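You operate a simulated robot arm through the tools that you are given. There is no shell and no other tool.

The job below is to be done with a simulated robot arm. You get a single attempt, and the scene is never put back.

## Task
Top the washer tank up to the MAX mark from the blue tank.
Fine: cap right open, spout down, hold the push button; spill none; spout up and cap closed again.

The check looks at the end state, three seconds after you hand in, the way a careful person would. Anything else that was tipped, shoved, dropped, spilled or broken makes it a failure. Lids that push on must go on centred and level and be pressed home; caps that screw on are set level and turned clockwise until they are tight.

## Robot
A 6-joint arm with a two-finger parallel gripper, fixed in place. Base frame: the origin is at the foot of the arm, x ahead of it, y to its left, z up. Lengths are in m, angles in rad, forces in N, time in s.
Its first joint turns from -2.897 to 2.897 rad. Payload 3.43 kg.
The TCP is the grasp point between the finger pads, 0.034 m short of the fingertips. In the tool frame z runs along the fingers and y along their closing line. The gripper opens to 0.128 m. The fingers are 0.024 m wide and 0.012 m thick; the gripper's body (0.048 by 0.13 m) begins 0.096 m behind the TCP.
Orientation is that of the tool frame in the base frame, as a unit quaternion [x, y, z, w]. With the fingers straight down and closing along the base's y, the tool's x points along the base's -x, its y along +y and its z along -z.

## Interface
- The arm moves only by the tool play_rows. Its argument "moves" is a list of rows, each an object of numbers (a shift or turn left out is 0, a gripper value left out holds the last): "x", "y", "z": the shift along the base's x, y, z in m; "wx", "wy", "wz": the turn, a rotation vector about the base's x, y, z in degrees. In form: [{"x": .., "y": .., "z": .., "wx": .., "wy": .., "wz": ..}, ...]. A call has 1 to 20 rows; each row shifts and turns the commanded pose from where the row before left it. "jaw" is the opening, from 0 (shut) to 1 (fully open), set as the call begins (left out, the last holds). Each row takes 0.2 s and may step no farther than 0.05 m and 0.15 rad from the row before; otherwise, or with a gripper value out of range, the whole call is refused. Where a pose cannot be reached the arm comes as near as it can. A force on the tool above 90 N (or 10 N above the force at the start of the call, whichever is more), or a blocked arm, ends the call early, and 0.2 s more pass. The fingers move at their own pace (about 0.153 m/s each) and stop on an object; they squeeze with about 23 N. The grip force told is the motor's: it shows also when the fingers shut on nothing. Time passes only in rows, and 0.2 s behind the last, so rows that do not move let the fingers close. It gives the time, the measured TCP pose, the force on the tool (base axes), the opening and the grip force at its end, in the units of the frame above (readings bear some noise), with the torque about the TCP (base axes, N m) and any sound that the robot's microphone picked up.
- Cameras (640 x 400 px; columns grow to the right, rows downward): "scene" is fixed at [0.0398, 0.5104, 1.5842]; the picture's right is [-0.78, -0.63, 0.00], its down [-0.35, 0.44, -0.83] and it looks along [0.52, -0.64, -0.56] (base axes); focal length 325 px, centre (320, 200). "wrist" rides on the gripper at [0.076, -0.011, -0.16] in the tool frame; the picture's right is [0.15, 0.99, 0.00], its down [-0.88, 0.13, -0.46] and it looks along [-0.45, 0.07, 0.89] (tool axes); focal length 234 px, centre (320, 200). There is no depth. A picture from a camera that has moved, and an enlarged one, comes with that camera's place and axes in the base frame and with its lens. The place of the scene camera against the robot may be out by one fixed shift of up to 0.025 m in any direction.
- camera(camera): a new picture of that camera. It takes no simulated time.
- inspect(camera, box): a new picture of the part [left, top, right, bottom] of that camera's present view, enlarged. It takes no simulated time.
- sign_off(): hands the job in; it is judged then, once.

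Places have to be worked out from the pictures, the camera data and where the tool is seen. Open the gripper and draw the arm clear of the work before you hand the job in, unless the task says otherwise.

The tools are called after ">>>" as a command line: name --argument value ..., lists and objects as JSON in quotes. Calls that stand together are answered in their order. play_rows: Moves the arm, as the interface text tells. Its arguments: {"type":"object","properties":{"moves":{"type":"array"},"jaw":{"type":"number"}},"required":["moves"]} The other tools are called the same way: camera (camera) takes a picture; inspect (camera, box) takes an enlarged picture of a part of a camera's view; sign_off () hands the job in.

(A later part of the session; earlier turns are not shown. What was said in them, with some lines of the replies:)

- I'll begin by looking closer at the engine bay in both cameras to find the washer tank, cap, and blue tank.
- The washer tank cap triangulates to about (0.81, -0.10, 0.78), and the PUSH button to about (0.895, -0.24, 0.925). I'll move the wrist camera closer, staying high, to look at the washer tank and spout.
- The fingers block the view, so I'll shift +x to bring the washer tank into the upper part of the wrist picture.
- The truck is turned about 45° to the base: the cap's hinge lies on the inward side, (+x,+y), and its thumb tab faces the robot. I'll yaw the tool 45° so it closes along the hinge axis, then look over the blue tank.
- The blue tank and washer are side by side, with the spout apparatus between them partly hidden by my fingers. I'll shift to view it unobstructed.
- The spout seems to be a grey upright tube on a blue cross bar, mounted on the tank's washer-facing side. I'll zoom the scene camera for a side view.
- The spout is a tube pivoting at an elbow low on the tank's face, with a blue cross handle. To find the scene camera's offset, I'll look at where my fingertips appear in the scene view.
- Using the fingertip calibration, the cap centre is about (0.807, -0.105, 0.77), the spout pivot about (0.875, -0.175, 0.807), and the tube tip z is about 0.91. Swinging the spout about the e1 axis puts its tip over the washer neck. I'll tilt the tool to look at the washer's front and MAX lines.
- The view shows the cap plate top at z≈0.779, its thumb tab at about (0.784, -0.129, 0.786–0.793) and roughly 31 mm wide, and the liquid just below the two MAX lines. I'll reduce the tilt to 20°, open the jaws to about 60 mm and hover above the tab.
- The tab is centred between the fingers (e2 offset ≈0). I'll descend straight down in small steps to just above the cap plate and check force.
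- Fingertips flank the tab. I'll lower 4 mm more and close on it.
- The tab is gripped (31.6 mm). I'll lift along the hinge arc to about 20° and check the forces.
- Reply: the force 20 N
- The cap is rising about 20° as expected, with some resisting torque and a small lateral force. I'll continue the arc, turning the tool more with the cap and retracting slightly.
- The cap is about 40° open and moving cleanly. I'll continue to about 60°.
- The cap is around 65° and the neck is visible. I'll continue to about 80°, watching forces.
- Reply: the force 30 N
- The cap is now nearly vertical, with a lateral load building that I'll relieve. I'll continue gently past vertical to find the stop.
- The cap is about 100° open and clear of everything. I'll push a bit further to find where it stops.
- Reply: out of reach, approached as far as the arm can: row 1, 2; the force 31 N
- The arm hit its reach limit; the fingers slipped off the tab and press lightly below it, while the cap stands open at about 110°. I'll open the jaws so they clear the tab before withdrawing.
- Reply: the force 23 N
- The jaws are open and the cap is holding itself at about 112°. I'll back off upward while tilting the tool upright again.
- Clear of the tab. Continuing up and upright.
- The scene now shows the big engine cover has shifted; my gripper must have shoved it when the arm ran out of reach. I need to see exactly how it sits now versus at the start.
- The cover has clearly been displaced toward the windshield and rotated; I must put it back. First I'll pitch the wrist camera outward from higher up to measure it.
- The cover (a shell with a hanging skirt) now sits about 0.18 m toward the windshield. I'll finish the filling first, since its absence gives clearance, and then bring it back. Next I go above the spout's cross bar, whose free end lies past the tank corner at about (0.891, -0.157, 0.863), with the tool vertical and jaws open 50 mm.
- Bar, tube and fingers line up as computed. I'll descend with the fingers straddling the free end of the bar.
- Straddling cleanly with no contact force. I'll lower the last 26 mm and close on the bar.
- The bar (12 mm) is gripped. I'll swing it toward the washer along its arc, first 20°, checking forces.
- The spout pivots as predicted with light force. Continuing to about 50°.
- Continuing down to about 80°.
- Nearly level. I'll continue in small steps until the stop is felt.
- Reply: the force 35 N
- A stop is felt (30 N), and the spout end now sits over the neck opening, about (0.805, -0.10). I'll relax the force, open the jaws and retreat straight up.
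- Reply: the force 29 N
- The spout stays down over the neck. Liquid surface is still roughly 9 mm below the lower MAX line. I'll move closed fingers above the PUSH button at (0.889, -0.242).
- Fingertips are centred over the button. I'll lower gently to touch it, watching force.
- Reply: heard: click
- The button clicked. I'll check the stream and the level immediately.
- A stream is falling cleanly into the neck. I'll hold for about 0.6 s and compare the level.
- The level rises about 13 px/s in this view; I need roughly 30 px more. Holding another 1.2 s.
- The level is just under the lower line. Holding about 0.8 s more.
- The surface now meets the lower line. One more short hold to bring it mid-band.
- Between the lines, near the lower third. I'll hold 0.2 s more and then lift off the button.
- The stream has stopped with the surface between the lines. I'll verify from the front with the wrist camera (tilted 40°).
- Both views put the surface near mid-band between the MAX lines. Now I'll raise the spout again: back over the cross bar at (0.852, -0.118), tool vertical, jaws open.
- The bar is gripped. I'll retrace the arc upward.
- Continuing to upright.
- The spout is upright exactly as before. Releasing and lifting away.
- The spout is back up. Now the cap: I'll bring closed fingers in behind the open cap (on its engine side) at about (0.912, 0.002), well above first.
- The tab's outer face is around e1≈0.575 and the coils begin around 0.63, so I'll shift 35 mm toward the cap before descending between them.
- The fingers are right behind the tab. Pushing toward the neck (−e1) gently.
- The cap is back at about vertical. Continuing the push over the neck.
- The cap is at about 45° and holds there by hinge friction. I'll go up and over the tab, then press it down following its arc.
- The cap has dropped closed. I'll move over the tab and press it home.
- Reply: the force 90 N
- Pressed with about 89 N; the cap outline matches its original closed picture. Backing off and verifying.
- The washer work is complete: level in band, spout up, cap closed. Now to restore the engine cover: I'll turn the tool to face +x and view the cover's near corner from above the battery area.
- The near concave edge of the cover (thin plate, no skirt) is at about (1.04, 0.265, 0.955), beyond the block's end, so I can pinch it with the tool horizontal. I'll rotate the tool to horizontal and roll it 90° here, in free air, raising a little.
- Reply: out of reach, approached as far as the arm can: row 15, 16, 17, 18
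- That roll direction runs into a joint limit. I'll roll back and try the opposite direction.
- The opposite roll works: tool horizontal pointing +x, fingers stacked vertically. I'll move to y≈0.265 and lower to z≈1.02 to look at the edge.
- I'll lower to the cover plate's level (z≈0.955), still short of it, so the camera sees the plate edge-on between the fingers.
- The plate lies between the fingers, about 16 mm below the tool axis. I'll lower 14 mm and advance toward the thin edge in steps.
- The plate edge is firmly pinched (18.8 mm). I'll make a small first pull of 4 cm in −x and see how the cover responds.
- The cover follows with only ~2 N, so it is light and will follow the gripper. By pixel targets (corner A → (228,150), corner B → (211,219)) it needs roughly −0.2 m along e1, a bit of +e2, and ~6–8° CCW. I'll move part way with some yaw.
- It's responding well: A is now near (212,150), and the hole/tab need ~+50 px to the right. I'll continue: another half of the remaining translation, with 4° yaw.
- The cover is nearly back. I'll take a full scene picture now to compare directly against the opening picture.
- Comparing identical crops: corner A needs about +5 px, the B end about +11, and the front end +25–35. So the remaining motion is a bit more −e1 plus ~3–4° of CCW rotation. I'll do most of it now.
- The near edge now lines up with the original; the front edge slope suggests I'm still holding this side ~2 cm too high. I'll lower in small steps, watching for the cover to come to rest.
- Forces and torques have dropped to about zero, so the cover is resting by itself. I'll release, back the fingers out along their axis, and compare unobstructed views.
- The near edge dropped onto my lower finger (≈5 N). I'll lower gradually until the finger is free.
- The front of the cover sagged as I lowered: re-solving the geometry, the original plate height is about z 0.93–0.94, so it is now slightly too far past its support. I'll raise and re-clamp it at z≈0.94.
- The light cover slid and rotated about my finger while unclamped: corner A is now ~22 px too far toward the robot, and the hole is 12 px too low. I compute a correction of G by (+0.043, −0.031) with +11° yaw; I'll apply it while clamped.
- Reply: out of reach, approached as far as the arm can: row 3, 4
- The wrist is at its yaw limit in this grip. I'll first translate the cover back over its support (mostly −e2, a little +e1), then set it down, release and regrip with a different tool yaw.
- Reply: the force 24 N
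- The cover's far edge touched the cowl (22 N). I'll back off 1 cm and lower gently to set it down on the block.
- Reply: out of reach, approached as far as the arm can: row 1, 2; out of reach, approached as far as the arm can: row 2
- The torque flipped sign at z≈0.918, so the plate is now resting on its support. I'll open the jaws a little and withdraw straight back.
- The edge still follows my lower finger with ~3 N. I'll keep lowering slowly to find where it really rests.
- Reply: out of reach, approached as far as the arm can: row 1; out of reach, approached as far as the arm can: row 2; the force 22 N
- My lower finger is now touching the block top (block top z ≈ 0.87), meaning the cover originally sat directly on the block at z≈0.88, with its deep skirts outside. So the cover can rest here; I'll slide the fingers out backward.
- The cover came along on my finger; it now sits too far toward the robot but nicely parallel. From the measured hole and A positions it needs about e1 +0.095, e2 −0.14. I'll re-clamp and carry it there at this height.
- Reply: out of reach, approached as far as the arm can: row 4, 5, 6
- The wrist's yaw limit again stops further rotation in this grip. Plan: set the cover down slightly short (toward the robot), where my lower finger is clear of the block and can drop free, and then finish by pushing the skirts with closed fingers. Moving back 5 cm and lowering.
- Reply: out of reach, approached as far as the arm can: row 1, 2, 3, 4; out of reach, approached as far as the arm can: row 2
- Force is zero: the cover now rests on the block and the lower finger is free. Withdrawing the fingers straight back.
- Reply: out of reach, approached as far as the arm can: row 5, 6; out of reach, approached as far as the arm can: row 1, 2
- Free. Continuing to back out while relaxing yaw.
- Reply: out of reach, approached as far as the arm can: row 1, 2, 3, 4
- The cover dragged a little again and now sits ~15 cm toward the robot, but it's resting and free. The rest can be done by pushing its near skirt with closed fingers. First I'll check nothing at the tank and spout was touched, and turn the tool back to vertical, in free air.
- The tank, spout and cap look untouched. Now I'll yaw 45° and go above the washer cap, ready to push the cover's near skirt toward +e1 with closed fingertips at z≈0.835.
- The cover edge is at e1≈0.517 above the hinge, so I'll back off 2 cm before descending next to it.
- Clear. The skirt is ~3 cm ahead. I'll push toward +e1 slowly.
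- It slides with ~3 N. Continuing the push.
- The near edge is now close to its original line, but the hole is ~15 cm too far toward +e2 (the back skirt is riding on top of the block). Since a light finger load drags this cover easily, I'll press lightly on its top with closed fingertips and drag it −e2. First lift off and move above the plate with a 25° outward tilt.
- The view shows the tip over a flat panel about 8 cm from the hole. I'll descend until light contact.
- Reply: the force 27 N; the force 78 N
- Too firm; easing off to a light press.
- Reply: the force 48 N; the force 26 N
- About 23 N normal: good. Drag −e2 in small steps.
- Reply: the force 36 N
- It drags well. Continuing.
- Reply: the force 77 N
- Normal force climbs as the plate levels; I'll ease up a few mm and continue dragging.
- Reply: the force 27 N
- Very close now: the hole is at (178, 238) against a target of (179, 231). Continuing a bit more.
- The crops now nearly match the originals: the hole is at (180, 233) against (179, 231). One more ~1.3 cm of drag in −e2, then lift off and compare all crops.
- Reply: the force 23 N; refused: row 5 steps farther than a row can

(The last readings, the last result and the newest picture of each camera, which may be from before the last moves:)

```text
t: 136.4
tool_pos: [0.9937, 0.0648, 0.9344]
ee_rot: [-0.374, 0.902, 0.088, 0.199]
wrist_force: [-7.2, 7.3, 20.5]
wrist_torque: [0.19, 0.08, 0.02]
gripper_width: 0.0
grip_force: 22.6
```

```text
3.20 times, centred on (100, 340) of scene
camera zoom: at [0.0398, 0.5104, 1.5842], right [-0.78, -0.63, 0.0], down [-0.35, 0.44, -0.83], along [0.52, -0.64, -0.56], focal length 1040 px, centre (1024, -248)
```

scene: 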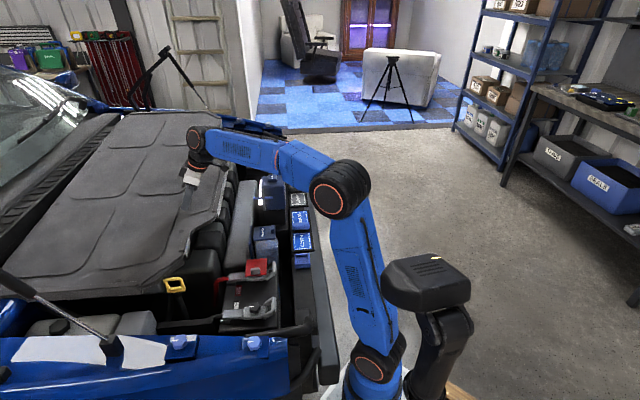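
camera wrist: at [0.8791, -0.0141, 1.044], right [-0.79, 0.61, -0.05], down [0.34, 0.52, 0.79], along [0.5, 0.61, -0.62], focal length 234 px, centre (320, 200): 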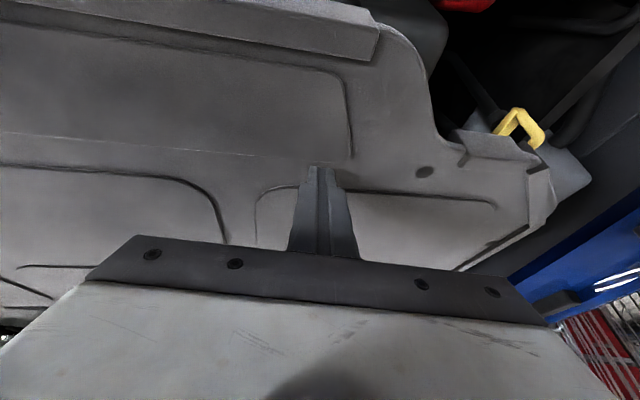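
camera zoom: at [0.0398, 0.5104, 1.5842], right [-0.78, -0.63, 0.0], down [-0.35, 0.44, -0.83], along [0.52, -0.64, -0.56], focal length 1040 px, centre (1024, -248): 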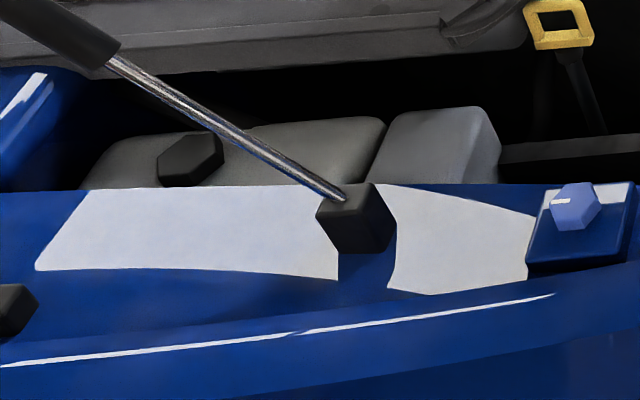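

Excellent: the hole is at the right height now and only ~2.5 px too far right. I'll lift off and clear the arm to check corner A.

>>> play_rows --moves '[{"z": 0.01}, {"z": 0.03}, {"z": 0.04}, {"z": 0.04}, {"x": -0.035, "y": 0.02, "z": 0.02}, {"x": -0.04, "y": 0.025}, {"x": -0.04, "y": 0.025}, {"x": -0.04, "y": 0.025}, {"x": -0.04, "y": 0.025}, {"x": -0.04, "y": 0.025}, {"x": -0.04, "y": 0.025}, {}]'

>>> camera --camera "scene"

>>> inspect --camera "scene" --box '[200, 130, 360, 230]'

>>> inspect --camera "scene" --box '[160, 220, 340, 333]'

>>> inspect --camera "scene" --box '[0, 90, 250, 310]'

```text
t: 139.0
tool_pos: [0.7193, 0.2371, 1.0744]
ee_rot: [-0.373, 0.902, 0.088, 0.197]
wrist_force: [0.4, -0.4, -0.4]
wrist_torque: [0.01, -0.02, -0.01]
gripper_width: 0.0
grip_force: 22.5
```

```text
taken
```

scene: 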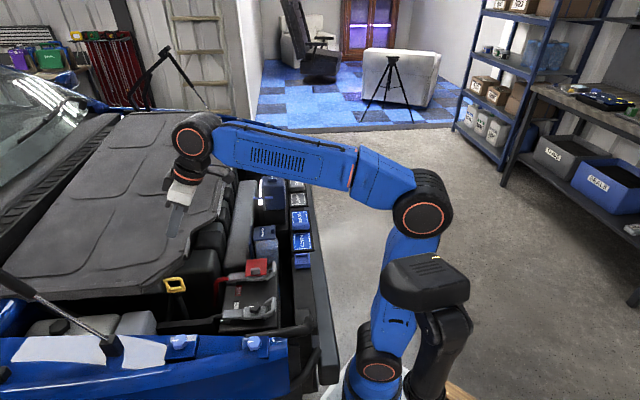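

```text
4.00 times, centred on (280, 180) of scene
camera zoom: at [0.0398, 0.5104, 1.5842], right [-0.78, -0.63, 0.0], down [-0.35, 0.44, -0.83], along [0.52, -0.64, -0.56], focal length 1300 px, centre (480, 280)
```

zoom: 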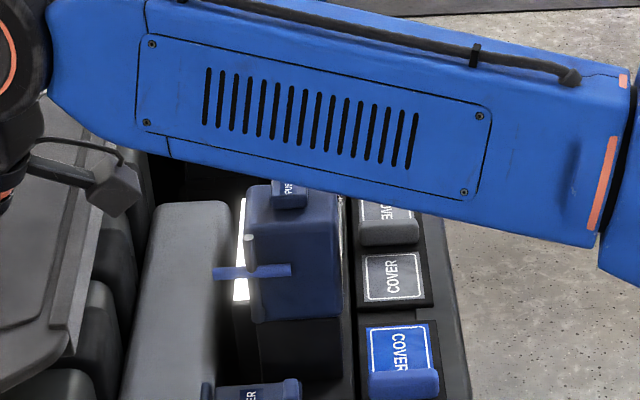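

```text
3.54 times, centred on (250, 276) of scene
camera zoom: at [0.0398, 0.5104, 1.5842], right [-0.78, -0.63, 0.0], down [-0.35, 0.44, -0.83], along [0.52, -0.64, -0.56], focal length 1150 px, centre (568, -71)
```

zoom: 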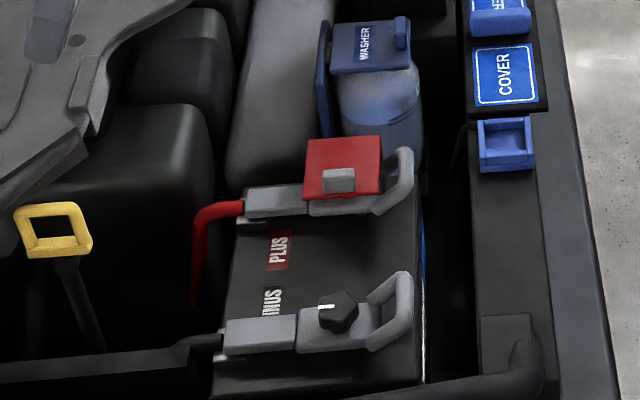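

```text
1.82 times, centred on (125, 200) of scene
camera zoom: at [0.0398, 0.5104, 1.5842], right [-0.78, -0.63, 0.0], down [-0.35, 0.44, -0.83], along [0.52, -0.64, -0.56], focal length 591 px, centre (674, 200)
```

zoom: 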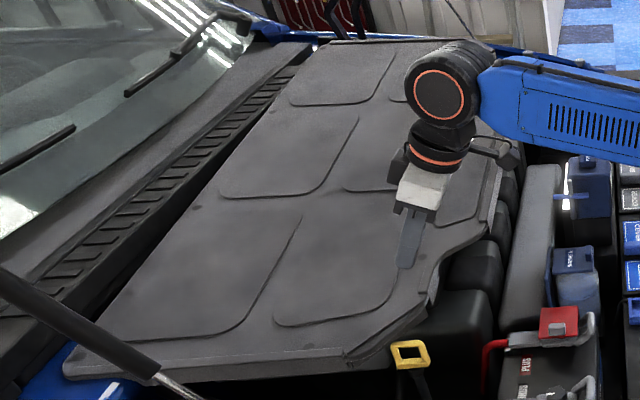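

I'll move the arm back to its starting area so the scene camera sees everything as in the opening picture.

>>> play_rows --moves '[{"z": 0.04}, {"z": 0.04}, {"x": -0.01, "y": -0.045, "wx": -4.4, "wy": 4.3}, {"x": -0.01, "y": -0.045, "wx": -4.4, "wy": 4.3}, {"x": -0.01, "y": -0.045, "wx": -4.4, "wy": 4.3}, {"x": -0.01, "y": -0.045, "wx": -4.4, "wy": 4.3}, {"x": -0.01, "y": -0.047, "wz": -7.5}, {"y": -0.047, "wz": -7.5}, {"y": -0.047, "wz": -7.5}, {"y": -0.047, "wz": -7.5}, {"y": -0.047, "wz": -7.5}, {"y": -0.047, "wz": -7.5}, {"y": -0.047}, {}]'

>>> camera --camera "scene"

>>> inspect --camera "scene" --box '[200, 130, 360, 230]'

>>> inspect --camera "scene" --box '[160, 220, 340, 333]'

>>> camera --camera "wrist"

```text
t: 142.0
tool_pos: [0.6695, -0.2765, 1.1544]
ee_rot: [0.002, 1.0, 0.002, 0.003]
wrist_force: [-0.7, -0.4, 0.5]
wrist_torque: [0.0, 0.0, 0.04]
gripper_width: 0.0
grip_force: 23.0
```

```text
taken
```

scene: 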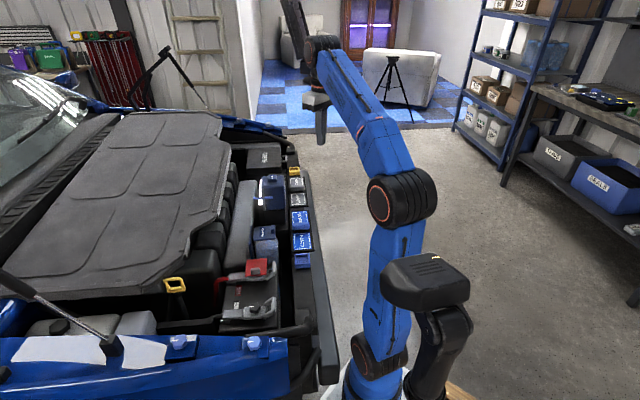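

```text
4.00 times, centred on (280, 180) of scene
camera zoom: at [0.0398, 0.5104, 1.5842], right [-0.78, -0.63, 0.0], down [-0.35, 0.44, -0.83], along [0.52, -0.64, -0.56], focal length 1300 px, centre (480, 280)
```

zoom: 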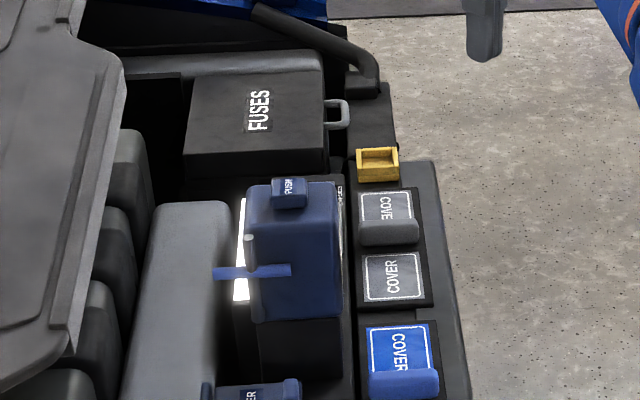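

```text
3.54 times, centred on (250, 276) of scene
camera zoom: at [0.0398, 0.5104, 1.5842], right [-0.78, -0.63, 0.0], down [-0.35, 0.44, -0.83], along [0.52, -0.64, -0.56], focal length 1150 px, centre (568, -71)
```

zoom: 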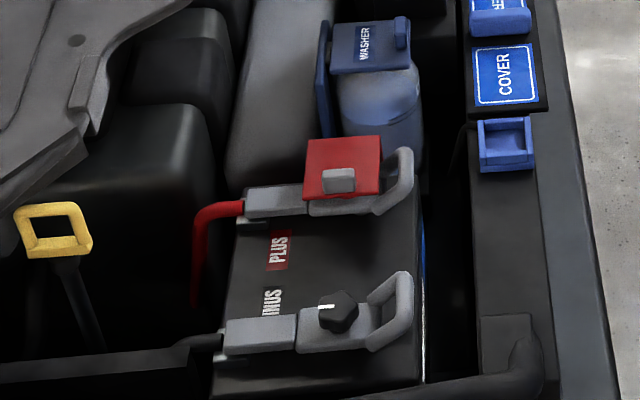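

```text
taken
camera wrist: at [0.5931, -0.2893, 1.313], right [-0.14, 0.99, 0.0], down [0.88, 0.13, 0.46], along [0.46, 0.07, -0.89], focal length 234 px, centre (320, 200)
```

wrist: 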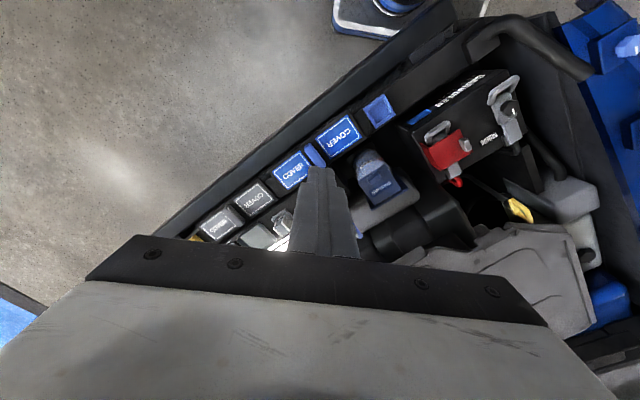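

Compared with the opening crops the cover is now only about 3–4 px (≈12 mm) too far toward the robot, everywhere by the same amount. I'll do one last light press-and-drag of ~12 mm in +e1.

>>> play_rows --moves '[{"y": 0.045, "x": 0.018, "wz": 7.5}, {"y": 0.045, "x": 0.018, "wz": 7.5}, {"y": 0.045, "x": 0.018, "wz": 7.5}, {"y": 0.045, "x": 0.018, "wz": 7.5}, {"y": 0.045, "x": 0.018, "wz": 7.5}, {"y": 0.04, "x": 0.025, "wz": 7.5}, {"y": 0.04, "x": 0.028, "wx": 4.5, "wy": -4.4}, {"y": 0.03, "x": 0.035, "wx": 4.5, "wy": -4.4}, {"x": 0.045, "wx": 4.5, "wy": -4.4}, {"x": 0.045, "wx": 4.5, "wy": -4.4}, {"x": 0.043}, {"z": -0.05}, {"z": -0.05}, {"z": -0.05}, {"z": -0.04}, {}]'

>>> camera --camera "wrist"

```text
t: 145.4
tool_pos: [0.9817, 0.0606, 0.9618]
ee_rot: [-0.373, 0.901, 0.09, 0.203]
wrist_force: [-0.5, 0.6, 0.3]
wrist_torque: [0.0, 0.0, -0.04]
gripper_width: 0.0001
grip_force: 22.9
```

```text
taken
camera wrist: at [0.8947, -0.0455, 1.0726], right [-0.79, 0.61, -0.05], down [0.34, 0.51, 0.79], along [0.51, 0.61, -0.61], focal length 234 px, centre (320, 200)
```

wrist: 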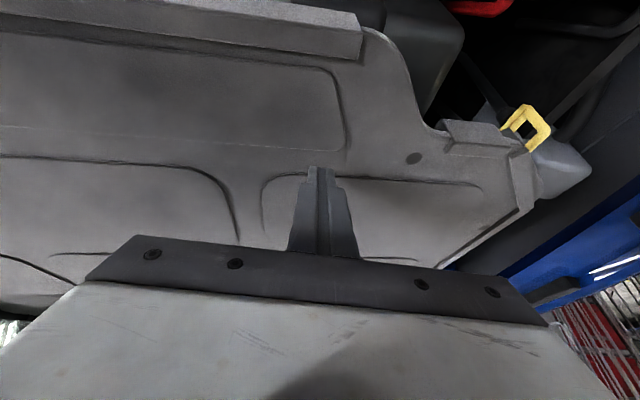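

Over the same panel spot. Descending to a light touch.

>>> play_rows --moves '[{"z": -0.015}, {"z": -0.008}, {}]'

>>> play_rows --moves '[{"z": -0.0025}, {}]'

```text
t: 146.2
tool_pos: [0.9811, 0.0617, 0.9396]
ee_rot: [-0.372, 0.901, 0.089, 0.203]
wrist_force: [1.0, 0.2, 0.9]
wrist_torque: [0.02, 0.02, -0.02]
gripper_width: 0.0
grip_force: 22.9
```

```text
t: 146.8
tool_pos: [0.9812, 0.0606, 0.9362]
ee_rot: [-0.373, 0.901, 0.089, 0.203]
wrist_force: [0.7, -0.2, 0.0]
wrist_torque: [0.02, -0.01, 0.01]
gripper_width: 0.0
grip_force: 23.4
```

>>> play_rows --moves '[{"z": -0.002}, {}]'

>>> play_rows --moves '[{"z": -0.0015}, {}]'

```text
t: 147.4
tool_pos: [0.9805, 0.0611, 0.9353]
ee_rot: [-0.372, 0.901, 0.09, 0.203]
wrist_force: [0.4, 0.3, 1.4]
wrist_torque: [0.0, 0.03, -0.01]
gripper_width: 0.0
grip_force: 23.4
```

```text
t: 148.0
tool_pos: [0.9807, 0.062, 0.9354]
ee_rot: [-0.372, 0.901, 0.09, 0.204]
wrist_force: [5.0, -2.5, 12.4]
wrist_torque: [-0.13, -0.3, 0.0]
gripper_width: 0.0
grip_force: 23.2
```

>>> play_rows --moves '[{"z": -0.0008}, {"x": 0.0033, "y": 0.0033}, {"x": 0.0033, "y": 0.0033}, {"x": 0.0033, "y": 0.0033}, {}]'

>>> inspect --camera "scene" --box '[160, 220, 340, 333]'

>>> inspect --camera "scene" --box '[200, 130, 360, 230]'

>>> inspect --camera "scene" --box '[0, 280, 200, 400]'

```text
t: 149.2
tool_pos: [0.9891, 0.0702, 0.9346]
ee_rot: [-0.372, 0.901, 0.089, 0.203]
wrist_force: [-9.4, -4.5, 17.7]
wrist_torque: [-0.21, 0.15, -0.07]
gripper_width: 0.0
grip_force: 23.2
```

```text
3.54 times, centred on (250, 276) of scene
camera zoom: at [0.0398, 0.5104, 1.5842], right [-0.78, -0.63, 0.0], down [-0.35, 0.44, -0.83], along [0.52, -0.64, -0.56], focal length 1150 px, centre (568, -71)
```

zoom: 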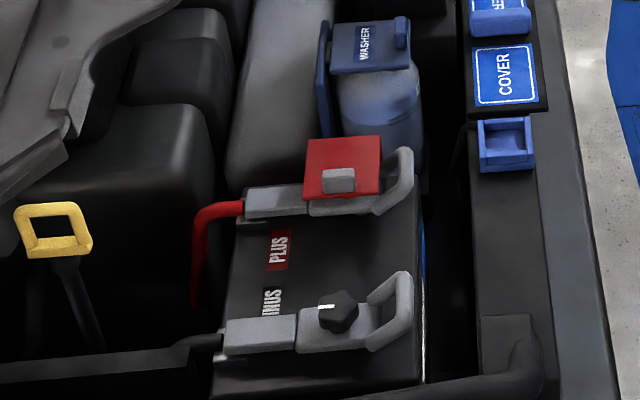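

```text
4.00 times, centred on (280, 180) of scene
camera zoom: at [0.0398, 0.5104, 1.5842], right [-0.78, -0.63, 0.0], down [-0.35, 0.44, -0.83], along [0.52, -0.64, -0.56], focal length 1300 px, centre (480, 280)
```

zoom: 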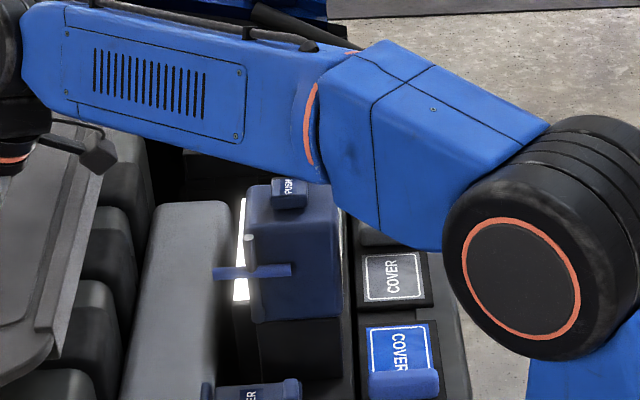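

```text
3.20 times, centred on (100, 340) of scene
camera zoom: at [0.0398, 0.5104, 1.5842], right [-0.78, -0.63, 0.0], down [-0.35, 0.44, -0.83], along [0.52, -0.64, -0.56], focal length 1040 px, centre (1024, -248)
```

zoom: 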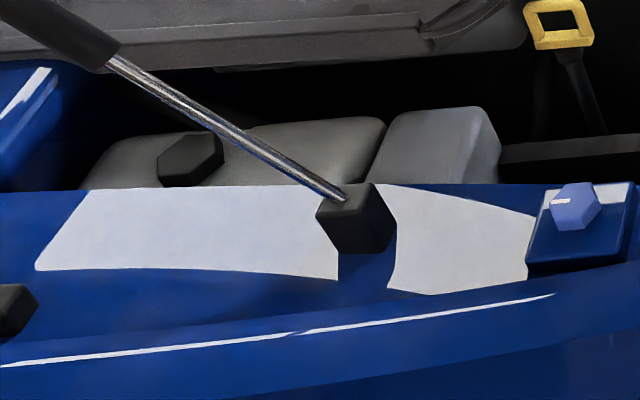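

That moved it ~19 mm at this corner; the original lies midway (hole 68 vs 57 now and 77 before). I'll drag back by half.

>>> play_rows --moves '[{"x": -0.003, "y": -0.003}, {"x": -0.0032, "y": -0.0032}, {}]'

>>> inspect --camera "scene" --box '[160, 220, 340, 333]'

```text
t: 150.0
tool_pos: [0.985, 0.0667, 0.9353]
ee_rot: [-0.372, 0.901, 0.089, 0.203]
wrist_force: [7.6, 9.9, 20.7]
wrist_torque: [0.27, -0.41, 0.15]
gripper_width: 0.0
grip_force: 22.8
```

```text
3.54 times, centred on (250, 276) of scene
camera zoom: at [0.0398, 0.5104, 1.5842], right [-0.78, -0.63, 0.0], down [-0.35, 0.44, -0.83], along [0.52, -0.64, -0.56], focal length 1150 px, centre (568, -71)
```

zoom: 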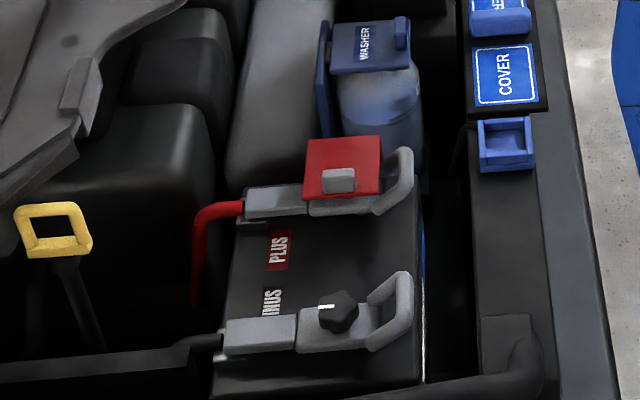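

The hole is now at (68, 40), matching the original crop. I'll lift off and return to the start area for a final comparison.

>>> play_rows --moves '[{"z": 0.01}, {"z": 0.03}, {"z": 0.045}, {"z": 0.045}, {"x": -0.035, "y": -0.02, "z": 0.025}, {"x": -0.035, "y": -0.03, "z": 0.015}, {"x": -0.035, "y": -0.03, "z": 0.015}, {"x": -0.035, "y": -0.03, "z": 0.01, "wx": -4.5, "wy": 4.4}, {"x": -0.03, "y": -0.035, "wx": -4.5, "wy": 4.4}, {"x": -0.03, "y": -0.035, "wx": -4.5, "wy": 4.4}, {"x": -0.03, "y": -0.035, "wx": -4.5, "wy": 4.4}, {"x": -0.03, "y": -0.035, "wz": -7.5}, {"x": -0.02, "y": -0.035, "wz": -7.5}, {"x": -0.02, "y": -0.035, "wz": -7.5}, {"x": -0.02, "y": -0.023, "wz": -7.5}, {"wz": -7.5}, {"wz": -7.5}, {}]'

>>> camera --camera "scene"

>>> inspect --camera "scene" --box '[200, 130, 360, 230]'

>>> inspect --camera "scene" --box '[160, 220, 340, 333]'

>>> inspect --camera "scene" --box '[0, 280, 200, 400]'

>>> camera --camera "wrist"

```text
t: 153.8
tool_pos: [0.6644, -0.2779, 1.1275]
ee_rot: [0.002, 1.0, 0.002, 0.004]
wrist_force: [1.0, 0.6, -0.2]
wrist_torque: [0.0, 0.01, 0.01]
gripper_width: 0.0001
grip_force: 23.0
```

```text
taken
```

scene: 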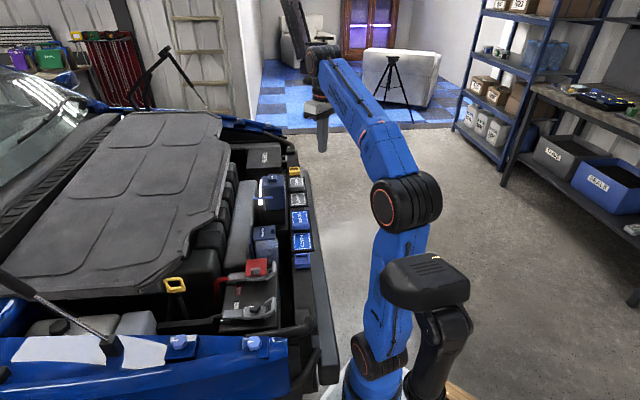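

```text
4.00 times, centred on (280, 180) of scene
camera zoom: at [0.0398, 0.5104, 1.5842], right [-0.78, -0.63, 0.0], down [-0.35, 0.44, -0.83], along [0.52, -0.64, -0.56], focal length 1300 px, centre (480, 280)
```

zoom: 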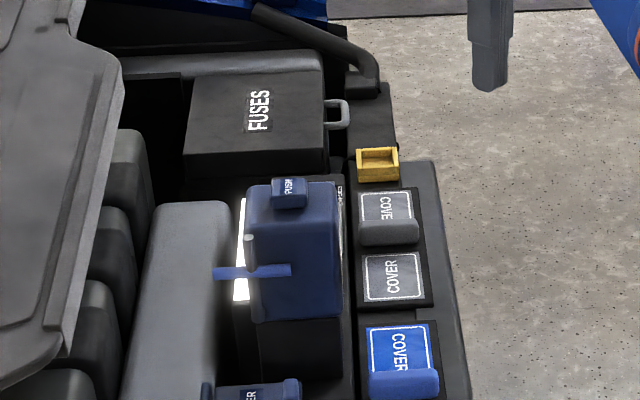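

```text
3.54 times, centred on (250, 276) of scene
camera zoom: at [0.0398, 0.5104, 1.5842], right [-0.78, -0.63, 0.0], down [-0.35, 0.44, -0.83], along [0.52, -0.64, -0.56], focal length 1150 px, centre (568, -71)
```

zoom: 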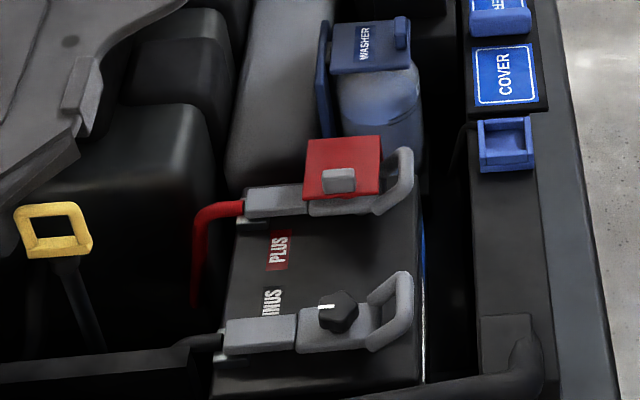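

```text
3.20 times, centred on (100, 340) of scene
camera zoom: at [0.0398, 0.5104, 1.5842], right [-0.78, -0.63, 0.0], down [-0.35, 0.44, -0.83], along [0.52, -0.64, -0.56], focal length 1040 px, centre (1024, -248)
```

zoom: 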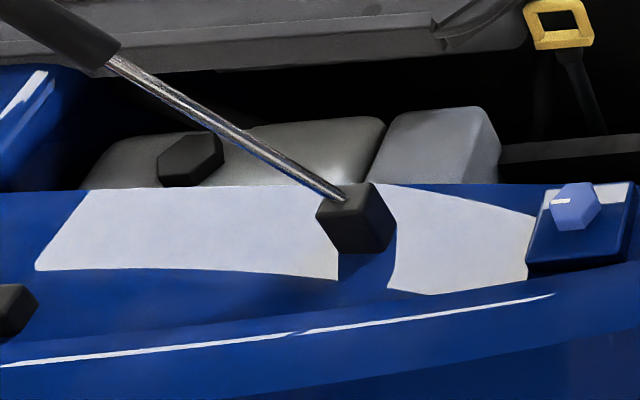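

```text
taken
camera wrist: at [0.5886, -0.291, 1.2868], right [-0.14, 0.99, 0.0], down [0.88, 0.12, 0.46], along [0.46, 0.07, -0.89], focal length 234 px, centre (320, 200)
```

wrist: 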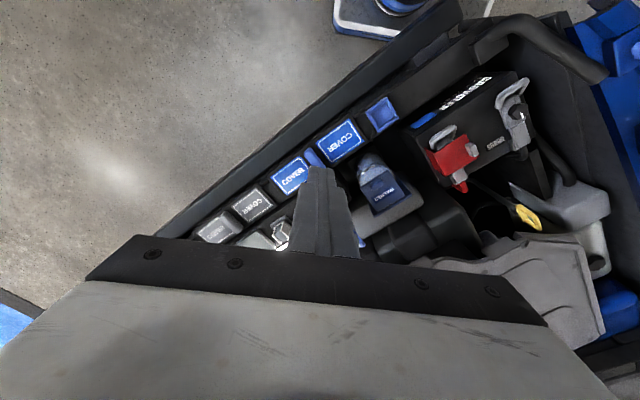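

Full view and crops now match the opening pictures: the cover is back (the near corner is within about 1 cm), the dipstick, battery and covers are unchanged, the spout is up, the cap is closed, and the level sits between the MAX lines. I'll open the gripper, rise to the start pose and do a last check of the washer and tank.

>>> play_rows --moves '[{"z": 0.02}, {"z": 0.015}, {}, {}]' --jaw 1

>>> inspect --camera "scene" --box '[225, 160, 325, 250]'

>>> inspect --camera "scene" --box '[258, 244, 282, 259]'

>>> camera --camera "wrist"

>>> inspect --camera "scene" --box '[0, 90, 250, 310]'

```text
t: 154.8
tool_pos: [0.6646, -0.2777, 1.1629]
ee_rot: [0.002, 1.0, 0.003, 0.003]
wrist_force: [0.2, 0.6, -0.7]
wrist_torque: [0.0, -0.02, 0.02]
gripper_width: 0.1282
grip_force: 0.1
```

```text
4.44 times, centred on (275, 205) of scene
camera zoom: at [0.0398, 0.5104, 1.5842], right [-0.78, -0.63, 0.0], down [-0.35, 0.44, -0.83], along [0.52, -0.64, -0.56], focal length 1444 px, centre (520, 178)
```

zoom: 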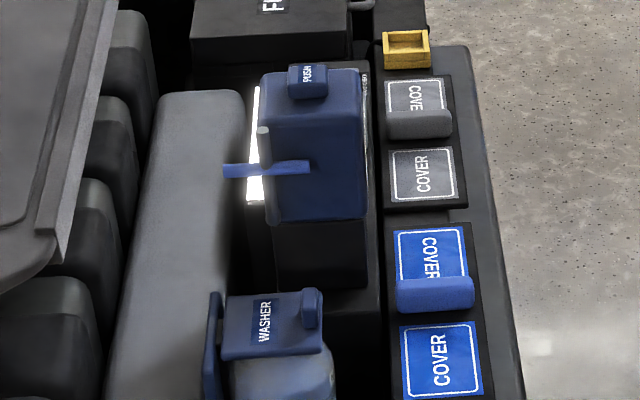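

```text
16.00 times, centred on (270, 252) of scene
camera zoom: at [0.0398, 0.5104, 1.5842], right [-0.78, -0.63, 0.0], down [-0.35, 0.44, -0.83], along [0.52, -0.64, -0.56], focal length 5198 px, centre (1120, -624)
```

zoom: 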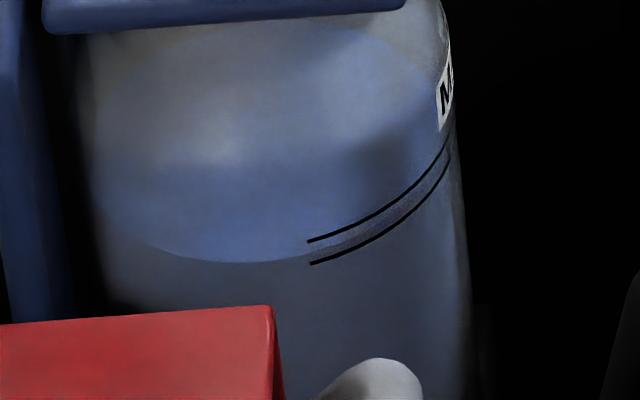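

```text
taken
camera wrist: at [0.588, -0.2906, 1.3226], right [-0.14, 0.99, 0.0], down [0.88, 0.13, 0.46], along [0.46, 0.07, -0.89], focal length 234 px, centre (320, 200)
```

wrist: 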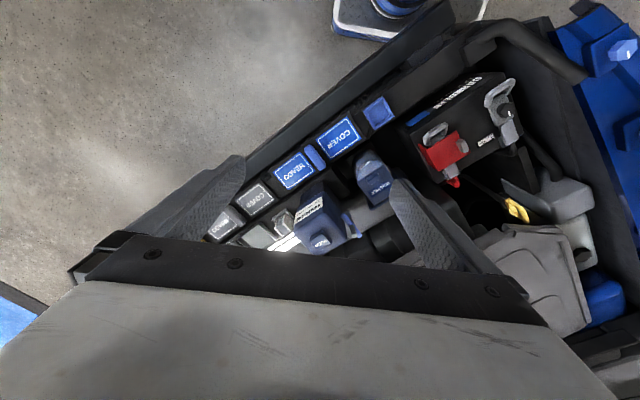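

```text
1.82 times, centred on (125, 200) of scene
camera zoom: at [0.0398, 0.5104, 1.5842], right [-0.78, -0.63, 0.0], down [-0.35, 0.44, -0.83], along [0.52, -0.64, -0.56], focal length 591 px, centre (674, 200)
```

zoom: 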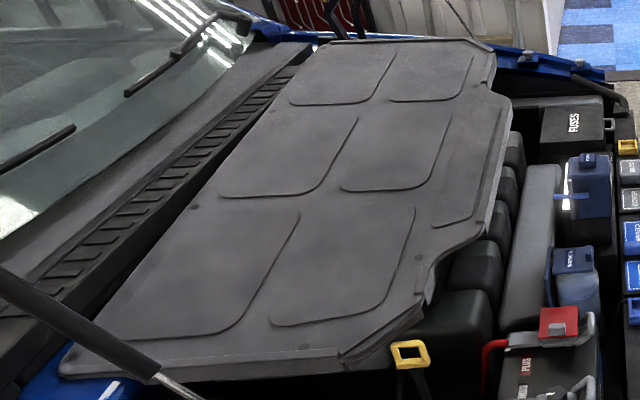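

The wrist view from the start pose looks the same as the opening one. The level is mid-band, the spout is up, the cap is closed, the cover is back in place, and the gripper is open and clear. Handing in.

>>> sign_off

```text
The job is handed in.
```

I topped the washer tank up to the MAX mark and handed the job in. However, I knocked the big engine cover out of place along the way and had to put it back.

- **Filling:** The fluid level sits between the two MAX lines. I saw no spills; the stream fell straight into the neck and stopped when I let go of the button.
- **Spout and cap:** The spout is back up. The cap is closed and pressed home, and it matches its original closed picture.
- **Engine cover:** While I was opening the cap, the arm ran out of reach and pushed the cover toward the windshield, roughly 18 cm by my estimate. I pulled, pushed and dragged it back, pressing on it with up to about 78 N at one point. By the camera pictures it is now level and within about 1 cm and 1° of where it started. The largest remaining difference is at the near corner beside the fuse box.
- **Everything else:** The dipstick, battery, blue tank and the small covers look unchanged from the opening pictures. The gripper is open and the arm is back at its starting position.

If the check treats any shift of the engine cover as a failure, that 1 cm is the risk.
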